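You operate a simulated robot arm through the tools that you are given. There is no shell and no other tool. Be economical: measure what you need, move in short steps, check, and stop when the job is done.

You are at the controls of a simulated robot arm. One attempt, no reset.

TASK
Shut the drain, open the main valve and bring the TROUGH line to 3 bar.

Only the result counts: the job must be done as asked and must still hold three seconds after the hand-in. Knocking over, shifting, dropping, spilling or breaking anything else fails it.

THE ROBOT
A 6-joint arm with a two-finger parallel gripper, fixed in place. Base frame: the origin is at the foot of the arm, x ahead of it, y to its left, z up. Lengths are in mm, angles in degrees, forces in N, time in s.
With the tool pointing down near the work surface it reaches from about 220 to 660 mm from the base axis. Its first joint turns from -66.0 to 66.0 degrees. Payload 2.9 kg.
The TCP is the grasp point between the finger pads, 30 mm short of the fingertips. In the tool frame z runs along the fingers and y along their closing line. Largest opening 110 mm; finger width 20, thickness 10; the body of the gripper, 48 by 112 mm, starts 55 mm behind the TCP.
Orientation is that of the tool frame in the base frame, as a unit quaternion [x, y, z, w]. With the fingers straight down and closing along the base's y, the tool's x points along the base's -x, its y along +y and its z along -z.

THE INTERFACE
- The arm moves only by the tool move_arm. Its argument "deltas" is a list of rows, each an object of numbers (a shift or turn left out is 0, a gripper value left out holds the last): "jaw": the gripper command, from -1 (fully open) to 1 (shut), values between in proportion; "x", "y", "z": the shift along the tool's x, y, z in mm; "ax", "ay", "az": the turn, a rotation vector about the tool's x, y, z in degrees. In form: [{"jaw": .., "x": .., "y": .., "z": .., "ax": .., "ay": .., "az": ..}, ...]. A call has 1 to 8 rows; each row is the pose to reach, as a shift and turn from the pose commanded when the call began, along the tool's axes at that moment. A row lasts 0.2 s, in which the tool goes at most 50 mm and 8.6 degrees; a call with a longer step from one row to the next is refused whole, and so is a gripper value outside its range. Where a pose cannot be reached the arm comes as near as it can. A force on the tool above 40 N (or 10 N above the force at the start of the call, whichever is more), or a blocked arm, ends the call early, and 0.2 s more pass. Each finger travels about 108 mm/s and halts on what it meets, pressing with about 32 N; the grip force reading is that of the motor and also rises with nothing between the fingers. The clock runs only during rows and for 0.2 s after the last one: add rows that repeat a pose to give the fingers time. The reply holds the time, the measured pose of the TCP, the force on the tool along the base axes, the opening and the grip force, in the units named above and with some noise, with the torque about the TCP (base axes, N m) and any sound that the robot's microphone picked up.
- Cameras (640 x 400 px; columns grow to the right, rows downward): "scene" is fixed at [95.5, 448.4, 1402.6]; the picture's right is [-0.57, -0.82, 0.00], its down [-0.31, 0.22, -0.92] and it looks along [0.76, -0.53, -0.38] (base axes); focal length 272 px, centre (320, 200). "wrist" rides on the gripper at [73, 17, -103] in the tool frame; the picture's right is [-0.23, 0.97, 0.00], its down [-0.76, -0.18, -0.62] and it looks along [-0.61, -0.14, 0.78] (tool axes); focal length 222 px, centre (320, 200).
- get_image(camera): a new picture of that camera. It takes no simulated time.
- measure_at(camera, pixels): for up to 12 pixels [column, row] of the newest picture of that camera ("zoom" is the newest enlarged one), the place [x, y, z] in the base frame of the surface seen there, good to about 3 mm. It takes no simulated time.
- enlarge(camera, box): a new picture of the part [left, top, right, bottom] of that camera's present view, enlarged. It takes no simulated time.
- hand_in(): hands the job in; it is judged then, once.

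Go step by step. Measure first, check grasps and placings, and put right what went wrong. The budget is 80 turns and 34 pictures, counting those below and the enlarged ones. Unless the task says otherwise, let go and move clear before handing in, and close with one line.

The tools are called after "Request:" as name(argument=value, ...) on one line, values as JSON. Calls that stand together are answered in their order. move_arm: Moves the arm, as the interface text tells. Its arguments: {"type":"object","properties":{"deltas":{"type":"array"}},"required":["deltas"]} The other tools are called the same way: get_image (camera) takes a picture; measure_at (camera, pixels) gives the place of the surface under pixels of a picture; enlarge (camera, box) takes an enlarged picture of a part of a camera's view; hand_in () hands the job in.

At the start:

```text
time_s: 0.0
ee_pos: [314.6, -44.3, 1318.6]
orientation: [0.0, 1.0, 0.0, 0.001]
ft_force: [-0.4, 1.1, -0.6]
torque: [-0.02, 0.02, -0.01]
width: 110.1
finger_force: 0.0
```

scene: 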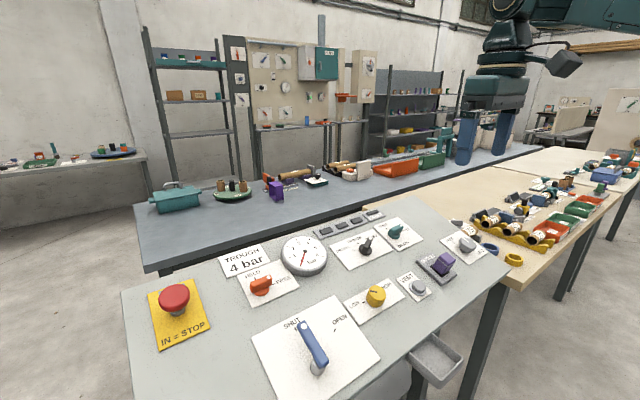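
wrist: 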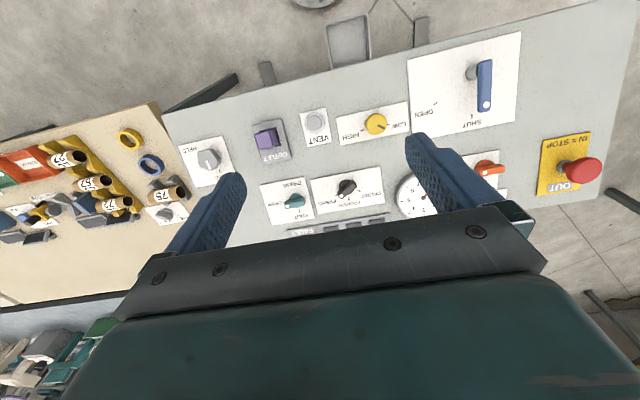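

The scene shows a panel with a STOP button, a blue SHUT/OPEN lever, knobs and a gauge near (304,254). I'll enlarge it to read the labels.

Request:
enlarge(camera="scene", box=[210, 200, 390, 312])

Request:
enlarge(camera="scene", box=[330, 200, 510, 312])

Request:
enlarge(camera="scene", box=[140, 270, 390, 400])

Request:
enlarge(camera="wrist", box=[240, 80, 440, 240])

```text
3.56 times, centred on (300, 256) of scene
```

zoom: 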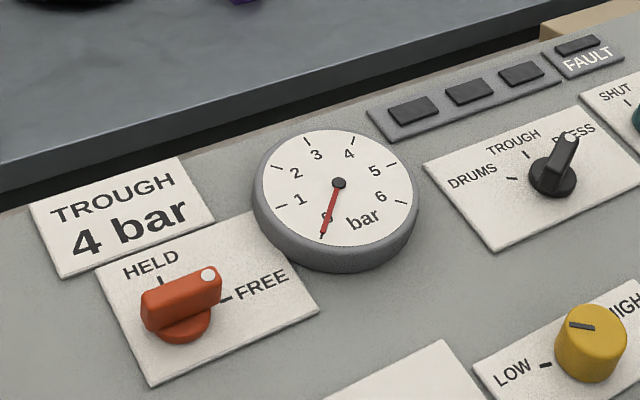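

```text
3.56 times, centred on (420, 256) of scene
```

zoom: 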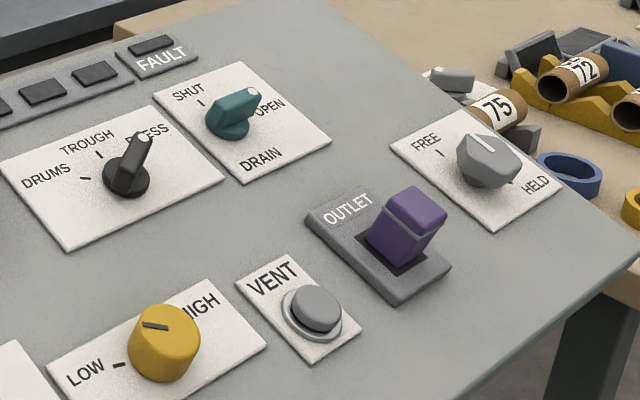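

```text
2.56 times, centred on (265, 335) of scene
```

zoom: 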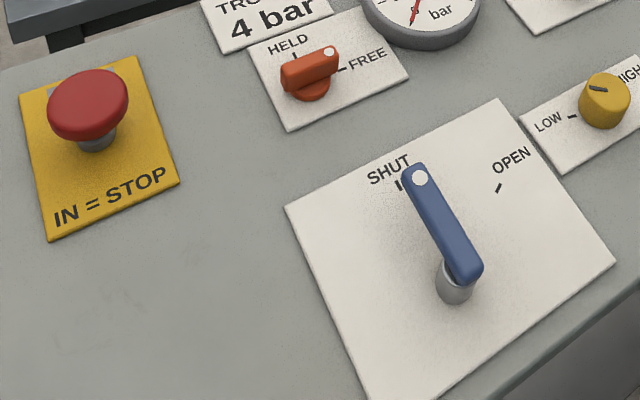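

```text
2.50 times, centred on (340, 160) of wrist
```

zoom: 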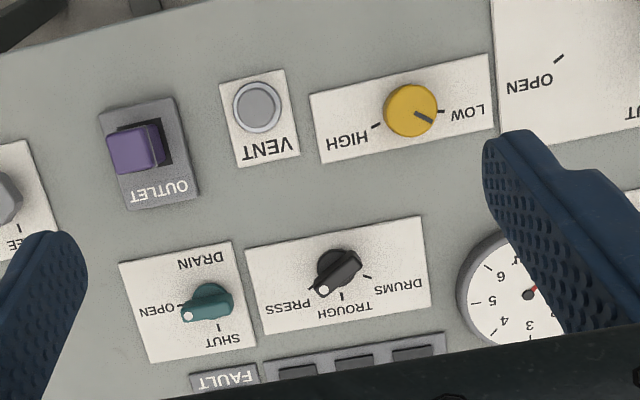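

The teal DRAIN knob is at OPEN, the black selector is at PRESS, the yellow regulator is near LOW, and the blue main lever is at SHUT. The gauge reads 0. Next I'll measure the controls.

Request:
get_image(camera="scene")

Request:
measure_at(camera="scene", pixels=[[130, 295], [240, 350], [482, 285], [395, 202], [298, 325], [320, 371], [318, 360], [366, 249], [370, 237], [395, 231], [401, 226], [376, 293]])

Request:
measure_at(camera="wrist", pixels=[[331, 196], [346, 188], [290, 202], [302, 200], [377, 124], [379, 125], [482, 110], [487, 65], [473, 72], [485, 168], [268, 138], [318, 122]])

```text
27 pictures are left
```

scene: 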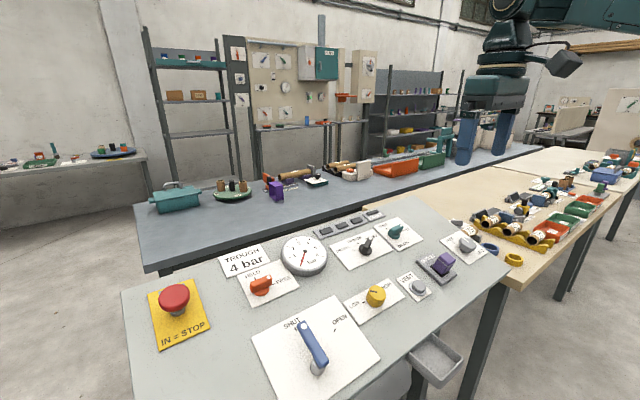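

```text
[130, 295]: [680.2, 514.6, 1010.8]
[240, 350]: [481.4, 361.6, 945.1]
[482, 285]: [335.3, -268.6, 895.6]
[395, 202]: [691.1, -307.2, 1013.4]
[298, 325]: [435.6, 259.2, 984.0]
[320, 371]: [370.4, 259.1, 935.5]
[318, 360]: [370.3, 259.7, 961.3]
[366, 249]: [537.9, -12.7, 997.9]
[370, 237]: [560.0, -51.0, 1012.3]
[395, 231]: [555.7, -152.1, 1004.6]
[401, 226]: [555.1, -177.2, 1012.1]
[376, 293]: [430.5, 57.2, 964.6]
```

```text
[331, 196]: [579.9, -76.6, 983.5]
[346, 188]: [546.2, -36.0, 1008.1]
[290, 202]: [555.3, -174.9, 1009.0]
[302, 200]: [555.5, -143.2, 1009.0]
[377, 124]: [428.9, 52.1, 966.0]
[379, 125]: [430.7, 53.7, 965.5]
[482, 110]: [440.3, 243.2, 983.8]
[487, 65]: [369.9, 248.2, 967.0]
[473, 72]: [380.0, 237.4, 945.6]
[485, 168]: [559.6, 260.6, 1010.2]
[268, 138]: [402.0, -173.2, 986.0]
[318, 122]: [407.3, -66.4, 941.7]
```

The panel slopes about 18.5° and rises away from the base. I'll tilt the tool to its normal and hover over the drain knob, which is around (555,-155,1009).

Request:
move_arm(deltas=[{"x": -28, "y": -16, "z": 30, "ay": -2.7}, {"x": -56, "y": -32, "z": 60, "ay": -5.4}, {"x": -84, "y": -48, "z": 90, "ay": -8.1}, {"x": -112, "y": -64, "z": 120, "ay": -10.8}, {"x": -140, "y": -80, "z": 150, "ay": -13.5}, {"x": -168, "y": -96, "z": 180, "ay": -16.2}, {"x": -192, "y": -111, "z": 208, "ay": -18.5}, {"x": -192, "y": -111, "z": 208, "ay": -18.5}])

Request:
get_image(camera="wrist")

```text
time_s: 1.8
ee_pos: [586.3, -179.6, 1172.8]
orientation: [0.0, 0.987, -0.001, 0.16]
ft_force: [0.5, -0.3, -0.3]
torque: [-0.04, -0.01, 0.01]
width: 110.0
finger_force: 0.1
out of reach, approached as far as the arm can: row 2, 3, 4, 5, 6, 7, 8
```

```text
26 pictures are left
```

wrist: 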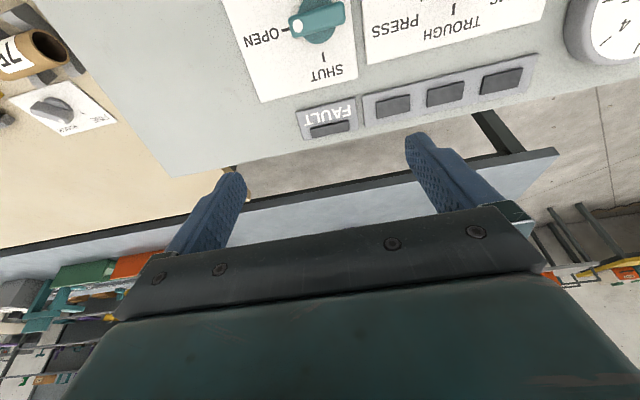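

The move was cut short as out of reach, at (586,-180,1173), though the tilt is right. I'll try a small move toward the target to see how the arm responds.

Request:
move_arm(deltas=[{"x": 25, "y": 10, "z": 10}, {"x": 50, "y": 18, "z": 20}, {"x": 50, "y": 18, "z": 20}])

```text
time_s: 2.6
ee_pos: [590.0, -176.0, 1169.2]
orientation: [-0.001, 0.987, -0.001, 0.16]
ft_force: [-0.1, -0.1, -0.9]
torque: [-0.02, 0.01, -0.01]
width: 110.3
finger_force: 0.1
out of reach, approached as far as the arm can: row 1, 2, 3
```

Still out of reach, so the wrist seems unable to hold this tilt this far in. I'll reduce the tilt and see whether the pose follows the command.

Request:
move_arm(deltas=[{"ay": 5}, {"ay": 10}, {"ay": 14}, {"ay": 18.5}, {"ay": 18.5}])

```text
time_s: 3.8
ee_pos: [584.0, -177.8, 1164.4]
orientation: [-0.001, 1.0, 0.0, 0.001]
ft_force: [-0.5, -0.1, -0.8]
torque: [0.03, 0.0, -0.01]
width: 109.9
finger_force: 0.0
out of reach, approached as far as the arm can: row 4, 5
```

The tool is vertical again at (584,-178,1164). I'll move inward and down with it vertical to see what is reachable.

Request:
move_arm(deltas=[{"x": 40}, {"x": 80}, {"x": 80, "z": 20}, {"x": 80, "z": 40}, {"x": 80, "z": 40}])

Request:
get_image(camera="scene")

```text
time_s: 5.0
ee_pos: [504.5, -178.0, 1124.1]
orientation: [-0.001, 1.0, -0.001, 0.001]
ft_force: [0.5, -0.3, 1.0]
torque: [0.03, 0.01, 0.01]
width: 110.3
finger_force: 0.0
```

```text
25 pictures are left
```

scene: 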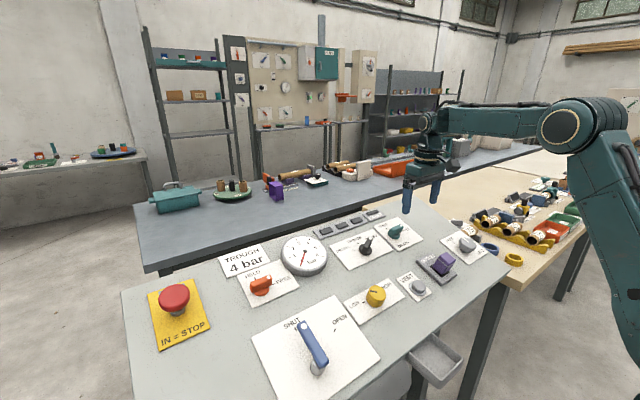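

Vertical motion works, at (504,-178,1124). I'll try the tilt again from here in small steps.

Request:
move_arm(deltas=[{"ay": -6}, {"ay": -12}, {"ay": -18.5}, {"ay": -18.5}])

Request:
get_image(camera="wrist")

```text
time_s: 6.0
ee_pos: [504.1, -178.3, 1123.0]
orientation: [0.001, 0.987, 0.0, 0.162]
ft_force: [-0.3, -0.9, -0.1]
torque: [-0.02, 0.02, 0.01]
width: 109.9
finger_force: 0.0
```

```text
24 pictures are left
```

wrist: 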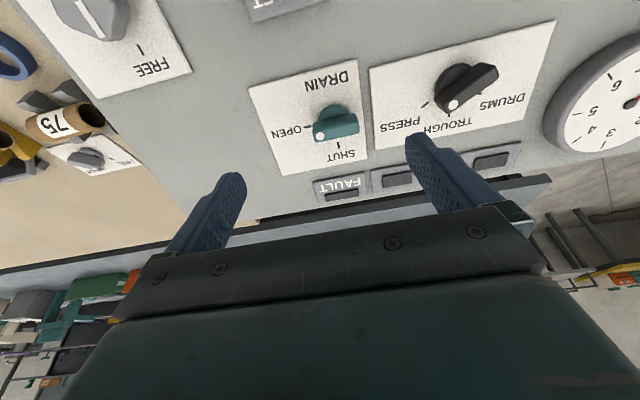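

Tilt reached. The drain knob is at (335,125) and the selector at (465,90) in the wrist view. I'll enlarge and measure.

Request:
enlarge(camera="wrist", box=[240, 20, 560, 220])

Request:
measure_at(camera="wrist", pixels=[[319, 135], [355, 127], [336, 131], [335, 109], [308, 127], [338, 145], [452, 105], [492, 72], [470, 89], [453, 123], [429, 107], [490, 101]])

```text
2.00 times, centred on (400, 120) of wrist
```

zoom: 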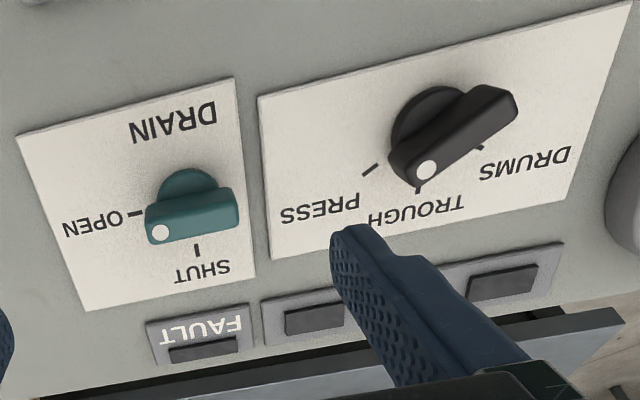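

```text
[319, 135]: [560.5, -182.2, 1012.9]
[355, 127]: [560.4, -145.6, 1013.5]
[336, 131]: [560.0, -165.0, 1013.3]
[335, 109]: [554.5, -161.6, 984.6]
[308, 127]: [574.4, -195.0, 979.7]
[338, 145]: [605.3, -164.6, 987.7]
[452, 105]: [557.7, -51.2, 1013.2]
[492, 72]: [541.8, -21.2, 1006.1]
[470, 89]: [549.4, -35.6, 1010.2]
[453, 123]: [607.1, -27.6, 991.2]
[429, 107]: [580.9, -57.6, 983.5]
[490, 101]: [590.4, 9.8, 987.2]
```

The drain pivot is near (573,-164.5,975) on the panel, with the blade along y and its dot toward OPEN. To shut it I need a 90° CCW turn, so I'll pre-rotate the tool +90° while hovering.

Request:
move_arm(deltas=[{"jaw": -0.1, "az": 8.2, "x": -6, "y": 4}, {"az": 16.4, "x": -12, "y": 8}, {"az": 24.6, "x": -18.5, "y": 13.5}, {"az": 32.8, "x": -18.5, "y": 13.5}, {"az": 41, "x": -18.5, "y": 13.5}, {"az": 49.2, "x": -18.5, "y": 13.5}, {"az": 57.4, "x": -18.5, "y": 13.5}, {"az": 65.6, "x": -18.5, "y": 13.5}])

Request:
move_arm(deltas=[{"az": 8.2}, {"az": 16.4}, {"az": 24.4}, {"az": 24.4}])

Request:
get_image(camera="wrist")

```text
time_s: 7.8
ee_pos: [522.9, -163.8, 1129.5]
orientation: [0.535, 0.829, 0.087, 0.135]
ft_force: [0.9, 0.5, -0.6]
torque: [-0.01, 0.0, 0.02]
width: 60.6
finger_force: 0.1
```

```text
time_s: 8.8
ee_pos: [523.9, -165.1, 1128.5]
orientation: [0.698, 0.697, 0.114, 0.114]
ft_force: [-0.1, 0.8, -0.7]
torque: [0.0, 0.01, 0.0]
width: 60.5
finger_force: 0.0
```

```text
22 pictures are left
```

wrist: 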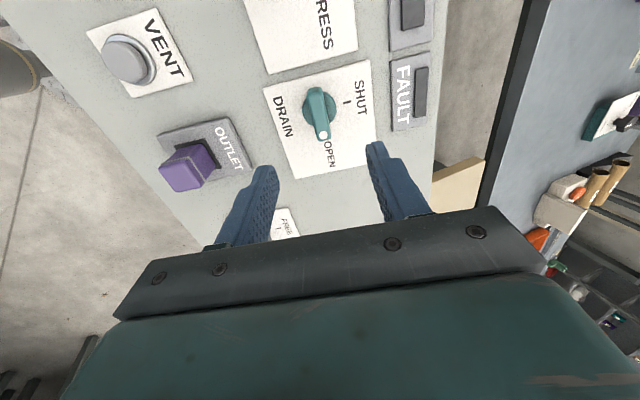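

The blade sits between the fingers at (318,115). I'll descend 109 mm along the tool axis.

Request:
move_arm(deltas=[{"x": 0.5, "y": -2, "z": 35}, {"x": 0.5, "y": -2, "z": 70}, {"x": 0.5, "y": -2, "z": 90}, {"x": 0.5, "y": -2, "z": 109}, {"x": 0.5, "y": -2, "z": 109}])

Request:
get_image(camera="wrist")

```text
time_s: 10.0
ee_pos: [555.5, -164.2, 1024.9]
orientation: [0.697, 0.699, 0.114, 0.114]
ft_force: [0.2, -0.3, 0.3]
torque: [0.02, -0.02, 0.03]
width: 60.6
finger_force: 0.1
```

```text
21 pictures are left
```

wrist: 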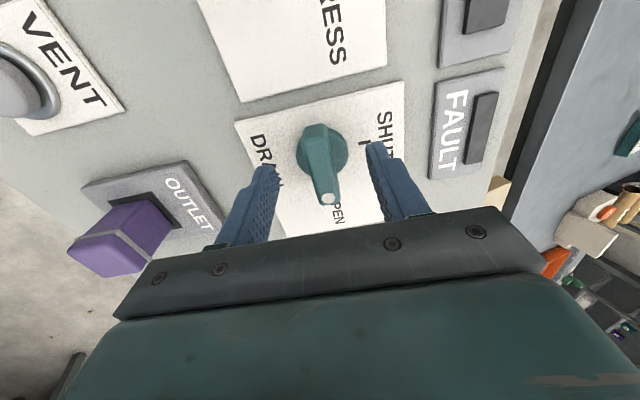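

The knob is centred between the fingers at (322,160). Closing.

Request:
move_arm(deltas=[{"jaw": 1}, {"jaw": 1}, {"jaw": 1}])

```text
time_s: 10.8
ee_pos: [556.1, -162.7, 1025.6]
orientation: [0.697, 0.698, 0.116, 0.116]
ft_force: [17.6, -2.9, -1.2]
torque: [-0.1, 0.39, -0.02]
width: 16.0
finger_force: 44.8
```

Gripped at 16 mm, with a 17 N side load along the panel's up direction. I'll ease 1.5 mm that way while turning the knob -90° toward SHUT.

Request:
move_arm(deltas=[{"y": 1.5}, {"y": 1.5, "az": -7}, {"y": 1.5, "az": -14}, {"y": 1.5, "az": -21}])

```text
time_s: 11.8
ee_pos: [556.3, -164.5, 1026.1]
orientation: [0.559, 0.813, 0.091, 0.133]
ft_force: [10.8, -13.2, 3.0]
torque: [-0.01, 0.58, -0.03]
width: 15.6
finger_force: 44.7
```

It is turning, with moderate load. I'll continue.

Request:
move_arm(deltas=[{"x": -0.7, "y": 1.0, "az": -7}, {"x": -0.7, "y": 1.0, "az": -14}, {"x": -0.7, "y": 1.0, "az": -21}, {"x": -0.7, "y": 1.0, "az": -28}])

```text
time_s: 12.8
ee_pos: [554.9, -164.0, 1026.4]
orientation: [0.345, 0.925, 0.057, 0.149]
ft_force: [-10.2, -10.0, 1.3]
torque: [-0.33, 0.53, -0.12]
width: 15.8
finger_force: 44.9
```

About 41° is left (orientation ratio 0.345/0.925), so I'll keep turning.

Request:
move_arm(deltas=[{"az": -7}, {"az": -14}, {"az": -21}, {"az": -28}, {"az": -35}, {"az": -41}, {"az": -41}])

Request:
get_image(camera="wrist")

```text
time_s: 14.4
ee_pos: [557.0, -164.9, 1025.6]
orientation: [0.0, 0.987, -0.001, 0.16]
ft_force: [-24.9, -11.8, 2.6]
torque: [-0.24, 0.19, -0.06]
width: 15.6
finger_force: 45.2
```

```text
20 pictures are left
```

wrist: 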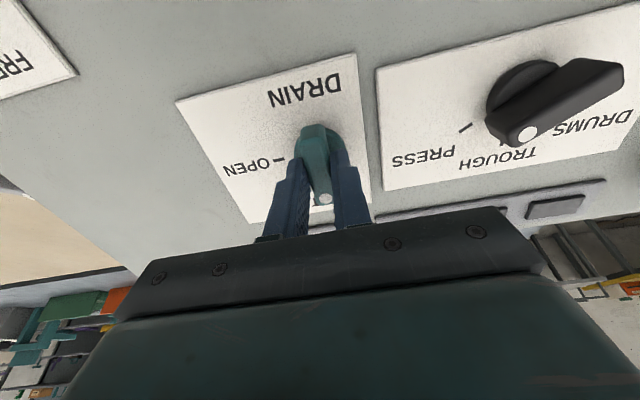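

The dot now points up to SHUT at (323,198). Releasing and backing off.

Request:
move_arm(deltas=[{"jaw": -0.2}, {"jaw": -0.2}, {"jaw": -0.2, "z": -30}, {"jaw": -0.2, "z": -60, "y": 30}, {"jaw": -0.2, "z": -90, "y": 75}, {"jaw": -0.2, "z": -90, "y": 115}, {"jaw": -0.2, "z": -90, "y": 115}])

Request:
enlarge(camera="wrist", box=[140, 20, 460, 220])

```text
refused: row 5 steps farther than a row can; nothing moved
```

```text
2.00 times, centred on (300, 120) of wrist
```

zoom: 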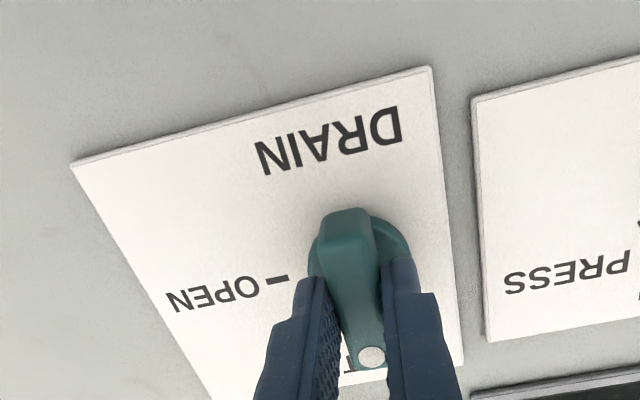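

One row was too long, so nothing moved. I'll redo it with smaller steps.

Request:
move_arm(deltas=[{"jaw": -0.2}, {"jaw": -0.2}, {"z": -30}, {"z": -60, "y": 20}, {"z": -90, "y": 50}, {"z": -90, "y": 90}, {"z": -90, "y": 128}, {"z": -90, "y": 128}])

Request:
enlarge(camera="wrist", box=[160, 20, 480, 220])

```text
time_s: 16.2
ee_pos: [525.9, -35.1, 1111.7]
orientation: [0.0, 0.987, 0.001, 0.162]
ft_force: [0.4, 0.6, -0.6]
torque: [0.02, -0.03, 0.0]
width: 66.1
finger_force: 0.0
```

```text
2.00 times, centred on (320, 120) of wrist
```

zoom: 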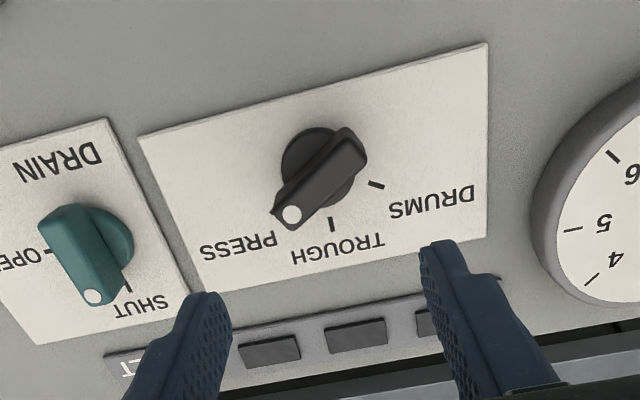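

The SHUT tick and the selector ticks are visible. Measuring them.

Request:
measure_at(camera="zoom", pixels=[[93, 297], [65, 215], [127, 287], [48, 253], [292, 215], [347, 145], [318, 180], [275, 211], [332, 224], [376, 184], [300, 150]])

```text
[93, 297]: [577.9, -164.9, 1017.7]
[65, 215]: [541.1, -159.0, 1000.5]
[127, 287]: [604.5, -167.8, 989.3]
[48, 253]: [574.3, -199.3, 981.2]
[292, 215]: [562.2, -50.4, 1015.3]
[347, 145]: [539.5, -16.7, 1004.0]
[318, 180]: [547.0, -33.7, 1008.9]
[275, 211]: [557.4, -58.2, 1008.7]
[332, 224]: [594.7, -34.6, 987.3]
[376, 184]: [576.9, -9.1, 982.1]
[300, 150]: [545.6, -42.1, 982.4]
```

TROUGH is straight up from the selector pivot (562,-34.5), and the blade sits about 58° toward PRESS. I'll pre-rotate +58°.

Request:
move_arm(deltas=[{"az": 8.3, "x": 3}, {"az": 16.6, "x": 6}, {"az": 24.9, "x": 9.6}, {"az": 33.2, "x": 9.6}, {"az": 41.5, "x": 9.6, "z": 10}, {"az": 49.8, "x": 9.6, "z": 30}, {"az": 58, "x": 9.6, "z": 50}, {"az": 58, "x": 9.6, "z": 50}])

Request:
get_image(camera="wrist")

```text
time_s: 18.0
ee_pos: [534.1, -37.5, 1060.1]
orientation: [0.479, 0.863, 0.079, 0.141]
ft_force: [-0.4, 1.5, 0.6]
torque: [0.0, 0.03, 0.02]
width: 66.1
finger_force: 0.0
```

```text
17 pictures are left
```

wrist: 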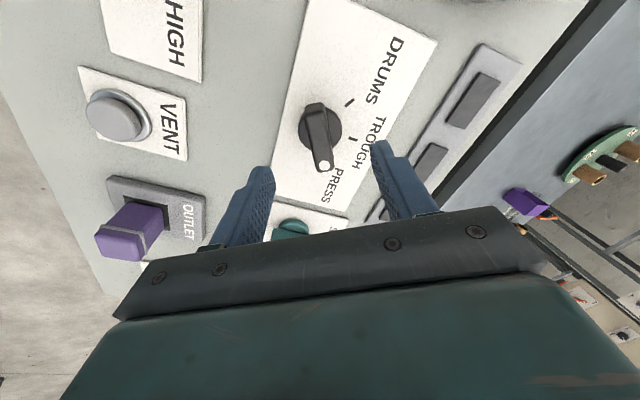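

The selector blade is aligned between the fingers at (322,140). I'll descend and close.

Request:
move_arm(deltas=[{"x": 2.5, "y": 0.5, "z": 20}, {"x": 2.5, "y": 0.5, "z": 41}, {"x": 2.5, "y": 0.5, "z": 41}, {"jaw": 1, "x": 2.5, "y": 0.5, "z": 41}, {"jaw": 1, "x": 2.5, "y": 0.5, "z": 41}, {"jaw": 1, "x": 2.5, "y": 0.5, "z": 41}])

```text
time_s: 19.4
ee_pos: [548.0, -34.1, 1020.7]
orientation: [0.48, 0.863, 0.077, 0.139]
ft_force: [-15.5, -10.7, -1.6]
torque: [-0.58, 0.59, -0.24]
width: 15.6
finger_force: 45.5
```

Gripped at 15.6 mm. I'll ease off slightly along the closing line and turn -58° to TROUGH.

Request:
move_arm(deltas=[{"y": -1}, {"y": -1, "az": -8}, {"y": -1, "az": -16}, {"y": -1, "az": -24}, {"y": -1, "az": -32}])

```text
time_s: 20.6
ee_pos: [547.1, -34.6, 1021.8]
orientation: [0.221, 0.962, 0.036, 0.157]
ft_force: [-2.4, -16.6, -18.9]
torque: [-0.25, 0.4, -0.12]
width: 15.6
finger_force: 45.2
```

Request:
move_arm(deltas=[{"az": -8}, {"az": -16}, {"az": -25.8}, {"az": -25.8}])

```text
refused: row 3 steps farther than a row can; nothing moved
```

About 26° remains and one step was too large. Retrying in smaller steps.

Request:
move_arm(deltas=[{"az": -8}, {"az": -16}, {"az": -22}, {"az": -25.8}, {"az": -25.8}])

Request:
get_image(camera="wrist")

```text
time_s: 21.8
ee_pos: [546.7, -34.5, 1021.3]
orientation: [0.001, 0.987, 0.001, 0.161]
ft_force: [0.5, -17.3, -20.2]
torque: [-0.15, 0.93, -0.06]
width: 15.9
finger_force: 44.9
```

```text
16 pictures are left
```

wrist: 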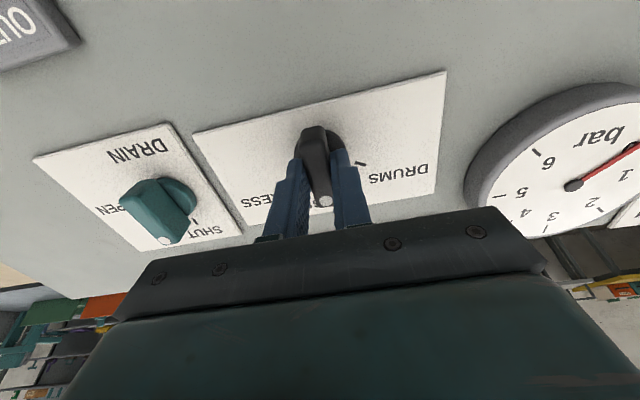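

The dot is up at TROUGH (325,201). I'll release, retreat, and head toward the main lever.

Request:
move_arm(deltas=[{"jaw": -0.3}, {"jaw": -0.3}, {"z": -40}, {"z": -80}, {"z": -90, "x": 15, "y": 25}, {"z": -90, "x": 35, "y": 62}, {"z": -90, "x": 55, "y": 100}, {"z": -90, "x": 75, "y": 140}])

Request:
move_arm(deltas=[{"x": 19, "y": 36}, {"x": 38, "y": 72}, {"x": 57, "y": 108}, {"x": 75, "y": 145}, {"x": 75, "y": 145}])

Request:
get_image(camera="wrist")

```text
time_s: 23.6
ee_pos: [447.4, 109.8, 1083.9]
orientation: [0.001, 0.987, 0.001, 0.162]
ft_force: [0.1, 0.6, -0.4]
torque: [-0.01, 0.0, -0.04]
width: 71.5
finger_force: 0.0
```

```text
time_s: 24.8
ee_pos: [376.6, 251.3, 1060.7]
orientation: [0.001, 0.987, 0.0, 0.162]
ft_force: [0.1, -0.5, -0.4]
torque: [-0.05, -0.02, 0.02]
width: 71.5
finger_force: 0.1
```

```text
15 pictures are left
```

wrist: 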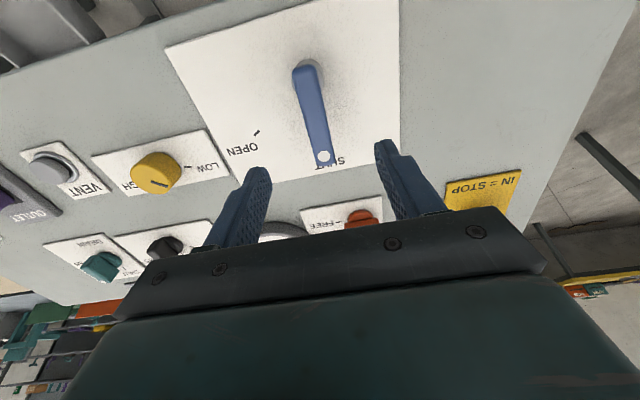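

The lever runs from (307,72) to the dot at (323,157), with the OPEN tick near (257,133). Measuring them.

Request:
measure_at(camera="wrist", pixels=[[305, 73], [323, 157], [307, 112], [316, 112], [326, 112], [257, 133], [315, 145], [330, 143], [319, 168], [154, 158], [153, 183], [313, 30]])

```text
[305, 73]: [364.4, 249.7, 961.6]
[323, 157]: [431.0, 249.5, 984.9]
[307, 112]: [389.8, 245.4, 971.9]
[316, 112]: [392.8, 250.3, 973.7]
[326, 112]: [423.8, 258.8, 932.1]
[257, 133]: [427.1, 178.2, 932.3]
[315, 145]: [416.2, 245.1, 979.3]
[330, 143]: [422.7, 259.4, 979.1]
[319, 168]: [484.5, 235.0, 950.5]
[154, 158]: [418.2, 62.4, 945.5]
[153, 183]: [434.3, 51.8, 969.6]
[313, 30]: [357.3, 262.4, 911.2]
```

The pivot foot is near (385,251,913) and OPEN lies about 60° CW. I'll descend over the lever at 45 mm radius and grip it.

Request:
move_arm(deltas=[{"x": -6, "z": 40}, {"x": -6, "z": 77}, {"x": -6, "z": 77}, {"jaw": 1, "x": -6, "z": 77}, {"jaw": 1, "x": -6, "z": 77}, {"jaw": 1, "x": -6, "z": 77}])

Request:
get_image(camera="wrist")

```text
time_s: 26.2
ee_pos: [407.8, 249.6, 990.5]
orientation: [0.003, 0.987, -0.002, 0.161]
ft_force: [0.6, -21.4, 1.0]
torque: [-0.11, -0.32, 0.84]
width: 19.8
finger_force: 44.8
```

```text
14 pictures are left
```

wrist: 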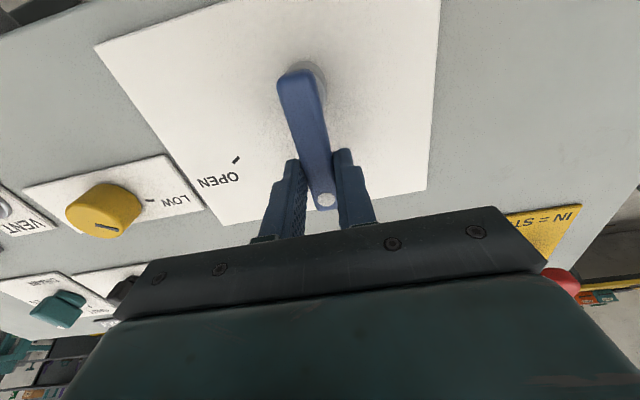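

Lever gripped at 20 mm. I'll swing it along the arc to 32° first.

Request:
move_arm(deltas=[{"x": 0.4, "y": -6.3, "az": 8}, {"x": 1.7, "y": -12.4, "az": 16}, {"x": 3.9, "y": -18.3, "az": 24}, {"x": 6.8, "y": -23.8, "az": 32}])

```text
time_s: 27.2
ee_pos: [400.6, 227.3, 988.7]
orientation: [0.274, 0.948, 0.045, 0.156]
ft_force: [-12.1, -14.9, 28.4]
torque: [-0.88, 0.24, 0.31]
width: 19.8
finger_force: 44.5
```

Swinging fine, with 28 N upward. I'll lift 1 mm and continue 28° more.

Request:
move_arm(deltas=[{"x": 0.3, "y": -5.5, "z": -1, "az": 7}, {"x": 1.3, "y": -10.9, "z": -1, "az": 14}, {"x": 3.0, "y": -16.1, "z": -1, "az": 21}, {"x": 5.3, "y": -21.1, "z": -1, "az": 28}, {"x": 5.3, "y": -21.1, "z": -1, "az": 28}])

Request:
get_image(camera="wrist")

Request:
enlarge(camera="scene", box=[210, 200, 530, 400])

```text
time_s: 28.4
ee_pos: [387.4, 214.2, 982.8]
orientation: [0.494, 0.854, 0.083, 0.14]
ft_force: [28.4, 3.5, -13.5]
torque: [-1.03, -0.11, 0.65]
width: 19.7
finger_force: 44.4
```

```text
13 pictures are left
```

wrist: 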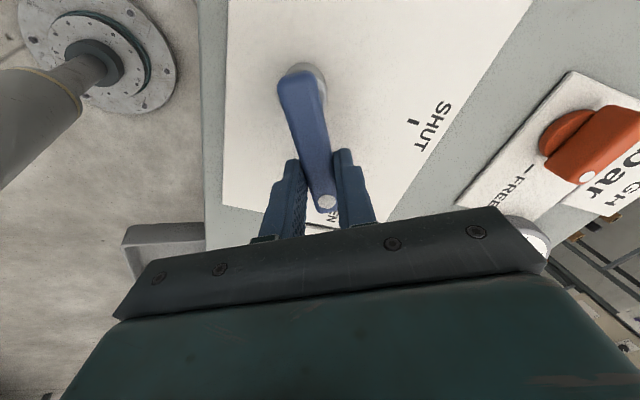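

```text
2.00 times, centred on (370, 300) of scene
```

zoom: 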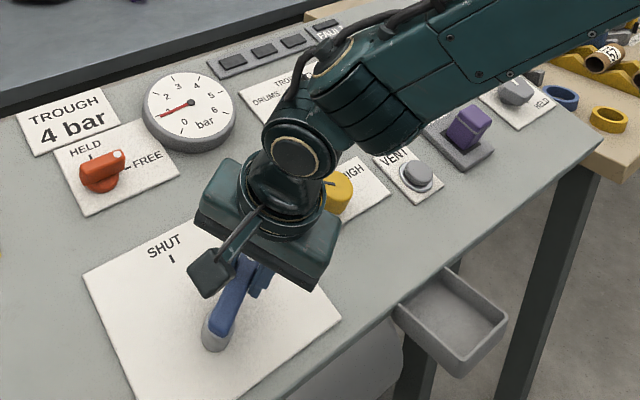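

The gauge has started rising, with the needle near 1 at zoom (180,108). The lever is at OPEN. I'll release, retreat and move above the yellow regulator.

Request:
move_arm(deltas=[{"jaw": -0.2}, {"jaw": -0.2}, {"z": -40}, {"z": -80}, {"z": -90}])

Request:
move_arm(deltas=[{"x": -22, "y": -7, "az": -8}, {"x": -45, "y": -14, "az": -16}, {"x": -67, "y": -21, "az": -24}, {"x": -90, "y": -28, "az": -32}, {"x": -112, "y": -35, "az": -40}, {"x": -135, "y": -42, "az": -48}, {"x": -157, "y": -48.6, "z": 10, "az": -54}, {"x": -157, "y": -48.6, "z": 26, "az": -60}])

Request:
get_image(camera="wrist")

Request:
enlarge(camera="scene", box=[230, 220, 390, 400])

```text
time_s: 29.6
ee_pos: [355.4, 211.7, 1066.1]
orientation: [0.494, 0.854, 0.081, 0.138]
ft_force: [0.5, 0.0, 0.0]
torque: [-0.01, 0.01, 0.02]
width: 65.9
finger_force: 0.1
```

```text
time_s: 31.4
ee_pos: [400.0, 52.3, 1054.0]
orientation: [0.0, 0.987, 0.0, 0.161]
ft_force: [0.0, -0.5, -0.6]
torque: [0.0, 0.02, 0.05]
width: 66.1
finger_force: 0.1
```

```text
11 pictures are left
```

wrist: 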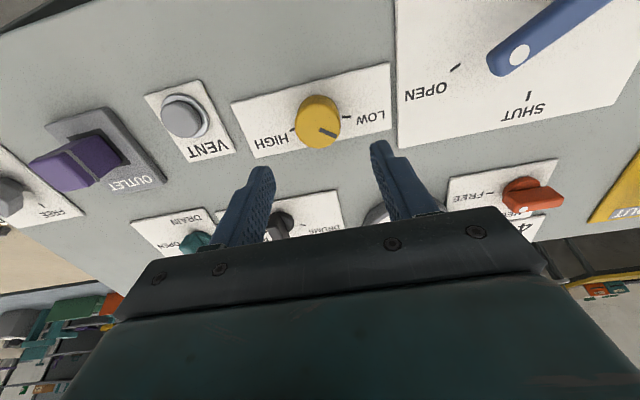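

```text
2.22 times, centred on (310, 310) of scene
```

zoom: 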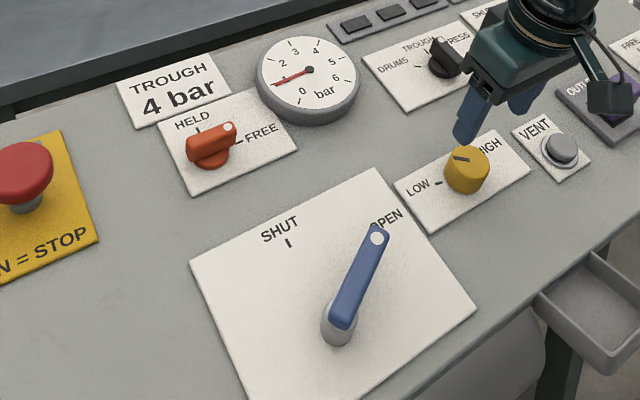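

The gauge sits at about 1.1 and the lever points toward OPEN. I'll measure the lever alignment and the yellow knob.

Request:
measure_at(camera="wrist", pixels=[[518, 55], [560, 30], [586, 14], [455, 68], [334, 135], [321, 130], [318, 116], [318, 96], [300, 120], [338, 118], [347, 117], [293, 130]])

Request:
enlarge(camera="wrist", box=[220, 50, 420, 175])

```text
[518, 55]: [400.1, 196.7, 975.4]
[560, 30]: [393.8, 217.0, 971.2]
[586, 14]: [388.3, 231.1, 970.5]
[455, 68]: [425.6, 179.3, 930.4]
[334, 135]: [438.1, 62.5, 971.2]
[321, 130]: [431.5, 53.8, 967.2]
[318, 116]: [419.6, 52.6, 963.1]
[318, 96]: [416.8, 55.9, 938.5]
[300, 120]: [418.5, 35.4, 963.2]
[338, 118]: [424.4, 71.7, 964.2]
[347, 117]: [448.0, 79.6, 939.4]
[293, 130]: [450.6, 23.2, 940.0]
```

```text
3.20 times, centred on (320, 112) of wrist
```

zoom: 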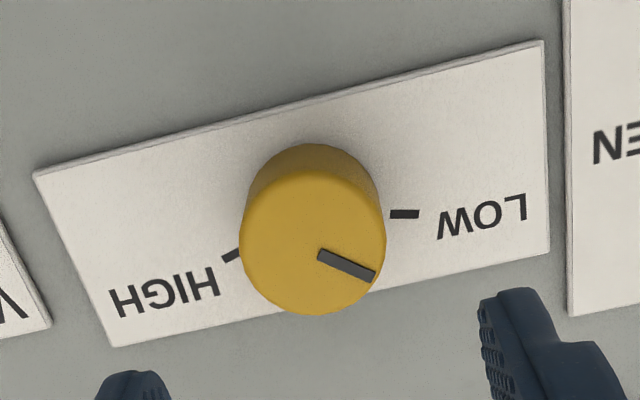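

The lever is at 58°, on the OPEN tick. The yellow knob is about 44 mm round with its axis foot near (438.7,52,930). I'll descend and grip it.

Request:
move_arm(deltas=[{"jaw": -0.5, "x": 2.6, "z": 40}, {"x": 2.6, "z": 70}, {"x": 2.6, "z": 88}, {"x": 2.6, "z": 88}, {"jaw": 1, "x": 2.6, "z": 88}, {"jaw": 1, "x": 2.6, "z": 88}, {"jaw": 1, "x": 2.6, "z": 88}])

Request:
enlarge(camera="scene", box=[240, 210, 420, 322])

```text
time_s: 33.0
ee_pos: [425.0, 51.0, 969.2]
orientation: [0.002, 0.987, 0.0, 0.162]
ft_force: [2.2, -11.2, -6.5]
torque: [0.47, -0.76, 0.12]
width: 41.6
finger_force: 45.5
```

```text
3.56 times, centred on (330, 266) of scene
```

zoom: 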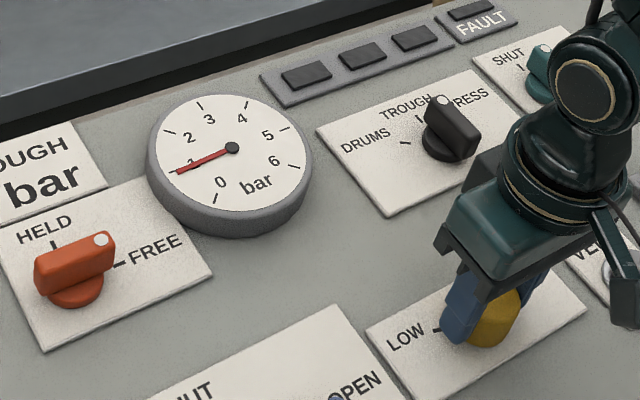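

The gauge reads 1 bar, with the needle on the "1" tick at zoom (178,171). The knob is gripped, so I'll turn it +24° toward HIGH.

Request:
move_arm(deltas=[{"az": 6}, {"az": 12}, {"az": 18}, {"az": 24}, {"az": 24}, {"az": 24}, {"az": 24}, {"az": 24}])

Request:
enlarge(camera="scene", box=[270, 225, 340, 281])

```text
time_s: 34.8
ee_pos: [426.2, 50.2, 971.5]
orientation: [0.207, 0.965, 0.032, 0.158]
ft_force: [15.4, -14.1, -6.0]
torque: [-0.29, -0.13, -0.1]
width: 41.3
finger_force: 45.3
```

```text
7.14 times, centred on (305, 253) of scene
```

zoom: 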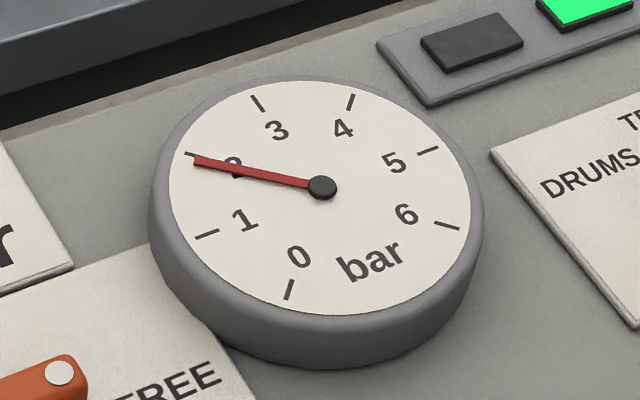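

The needle is just under 2, about 0.95 bar for 24°, and a green lamp is lit. I'll turn another 24° and wait.

Request:
move_arm(deltas=[{"az": 6}, {"az": 12}, {"az": 18}, {"az": 24}, {"az": 24}, {"az": 24}, {"az": 24}, {"az": 24}])

Request:
enlarge(camera="scene", box=[270, 215, 370, 281])

```text
time_s: 36.6
ee_pos: [424.6, 53.5, 970.1]
orientation: [0.402, 0.902, 0.066, 0.147]
ft_force: [-3.1, -0.5, 9.7]
torque: [-0.24, 0.73, -0.07]
width: 40.5
finger_force: 44.5
```

```text
6.06 times, centred on (320, 248) of scene
```

zoom: 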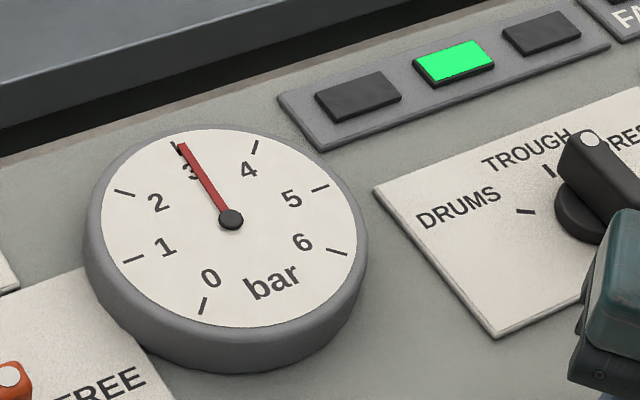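

The needle is on the 3 tick at zoom (180,147) and the middle TROUGH lamp is green. I'll release, back off, wait and see whether it holds.

Request:
move_arm(deltas=[{"jaw": -0.5}, {"jaw": -0.5}, {"jaw": -0.5}, {"z": -40}, {"z": -80}, {"z": -110}, {"z": -110}, {"z": -110}])

Request:
move_arm(deltas=[{"z": -5}, {"z": -5}, {"z": -5}, {"z": -5}, {"z": -5}, {"z": -5}, {"z": -5}, {"z": -5}])

Request:
enlarge(camera="scene", box=[270, 215, 370, 281])

```text
time_s: 38.4
ee_pos: [391.7, 52.0, 1076.9]
orientation: [0.403, 0.901, 0.066, 0.148]
ft_force: [0.6, 0.0, 0.0]
torque: [-0.01, 0.0, 0.02]
width: 82.7
finger_force: 0.0
```

```text
time_s: 40.2
ee_pos: [388.7, 52.7, 1080.8]
orientation: [0.403, 0.901, 0.064, 0.148]
ft_force: [0.0, -0.7, -0.9]
torque: [-0.02, -0.02, 0.03]
width: 82.3
finger_force: 0.1
```

```text
6.06 times, centred on (320, 248) of scene
```

zoom: 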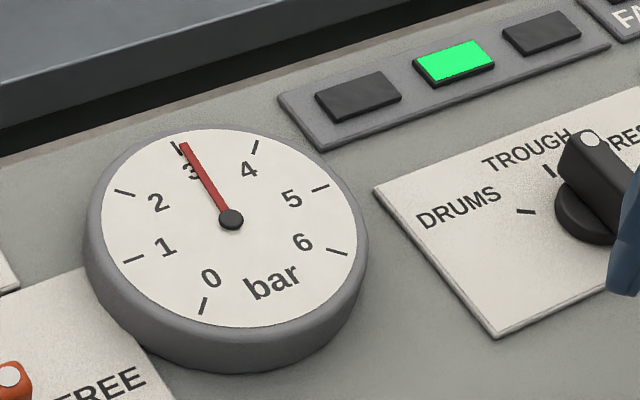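

The reading is about 3.0 with the knob released. I'll wait longer and check for drift at higher zoom, along with the whole panel.

Request:
move_arm(deltas=[{"z": -20}, {"z": -40}, {"z": -40}, {"z": -40}, {"z": -40}, {"z": -40}, {"z": -40}, {"z": -40}])

Request:
move_arm(deltas=[{"x": 20}, {"x": 40}, {"x": 40}, {"x": 40}, {"x": 40}, {"x": 40}, {"x": 40}, {"x": 40}])

Request:
enlarge(camera="scene", box=[280, 230, 330, 280])

Request:
enlarge(camera="scene", box=[240, 200, 520, 375])

```text
time_s: 42.0
ee_pos: [376.2, 53.4, 1117.6]
orientation: [0.403, 0.901, 0.066, 0.148]
ft_force: [-0.4, -0.6, 0.7]
torque: [0.0, 0.01, -0.02]
width: 82.6
finger_force: 0.1
```

```text
time_s: 43.8
ee_pos: [349.8, 84.4, 1108.7]
orientation: [0.403, 0.901, 0.066, 0.147]
ft_force: [0.0, -0.1, 0.9]
torque: [0.04, -0.02, 0.04]
width: 82.7
finger_force: 0.0
```

```text
8.00 times, centred on (305, 255) of scene
```

zoom: 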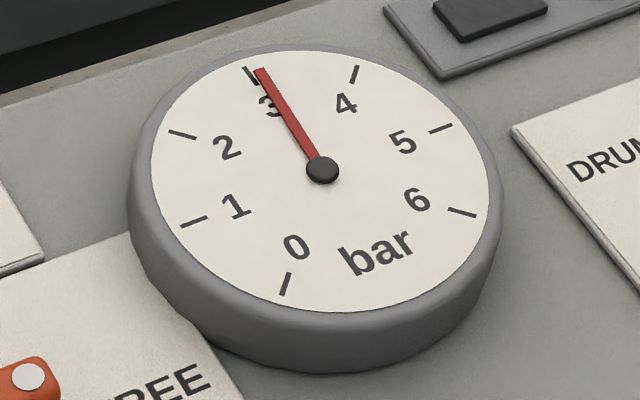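

```text
2.29 times, centred on (380, 288) of scene
```

zoom: 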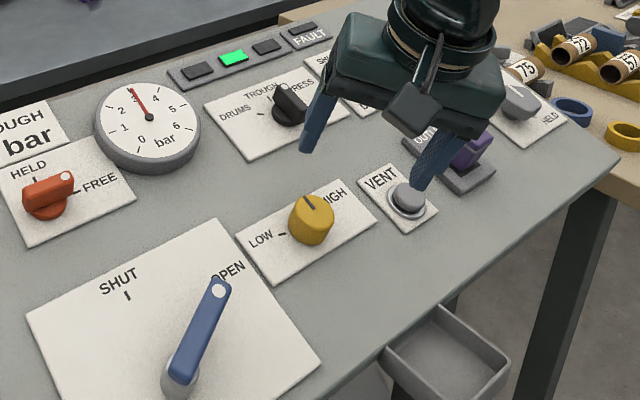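

The needle is perhaps 3.03 (tip at (261,70)). I'll wait about 5 s more and compare the same crop for drift.

Request:
move_arm(deltas=[{"z": -5}, {"z": -5}, {"z": -5}, {"z": -5}, {"z": -5}, {"z": -5}, {"z": -5}, {"z": -5}])

Request:
move_arm(deltas=[{"z": -5}, {"z": -5}, {"z": -5}, {"z": -5}, {"z": -5}, {"z": -5}, {"z": -5}, {"z": -5}])

Request:
move_arm(deltas=[{"z": -5}, {"z": -5}, {"z": -5}, {"z": -5}, {"z": -5}, {"z": -5}, {"z": -5}, {"z": -5}])

Request:
enlarge(camera="scene", box=[280, 230, 330, 280])

```text
time_s: 45.6
ee_pos: [347.8, 83.3, 1112.9]
orientation: [0.403, 0.901, 0.066, 0.148]
ft_force: [-0.6, -0.2, 0.2]
torque: [0.01, 0.0, 0.01]
width: 82.4
finger_force: 0.0
```

```text
time_s: 47.4
ee_pos: [347.3, 83.6, 1119.0]
orientation: [0.403, 0.901, 0.066, 0.148]
ft_force: [0.2, -0.6, 0.4]
torque: [-0.01, 0.01, 0.01]
width: 82.5
finger_force: 0.0
```

```text
time_s: 49.2
ee_pos: [344.2, 82.8, 1122.9]
orientation: [0.403, 0.901, 0.066, 0.148]
ft_force: [0.0, -0.8, 0.1]
torque: [0.0, -0.01, -0.01]
width: 82.3
finger_force: 0.0
```

```text
8.00 times, centred on (305, 255) of scene
```

zoom: 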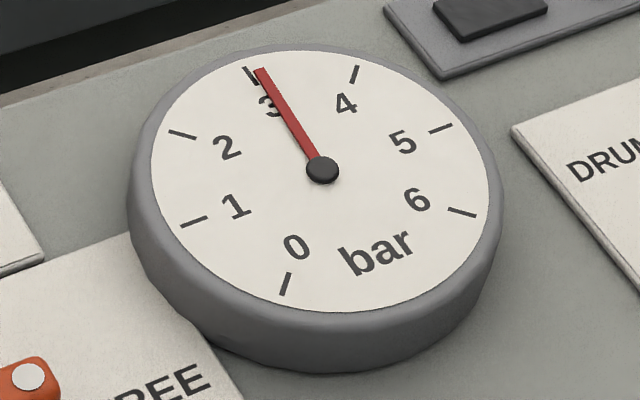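

The needle hasn't moved in 5 s and reads about 3.0 bar. The drain is shut, the selector is on TROUGH, the main valve is open, and the gripper is clear. Handing in.

Request:
hand_in()

```text
The job is handed in.
```

I shut the drain, set the selector to TROUGH, opened the main valve and brought the line to about 3 bar. The gauge held that reading for 5 s before I handed in.
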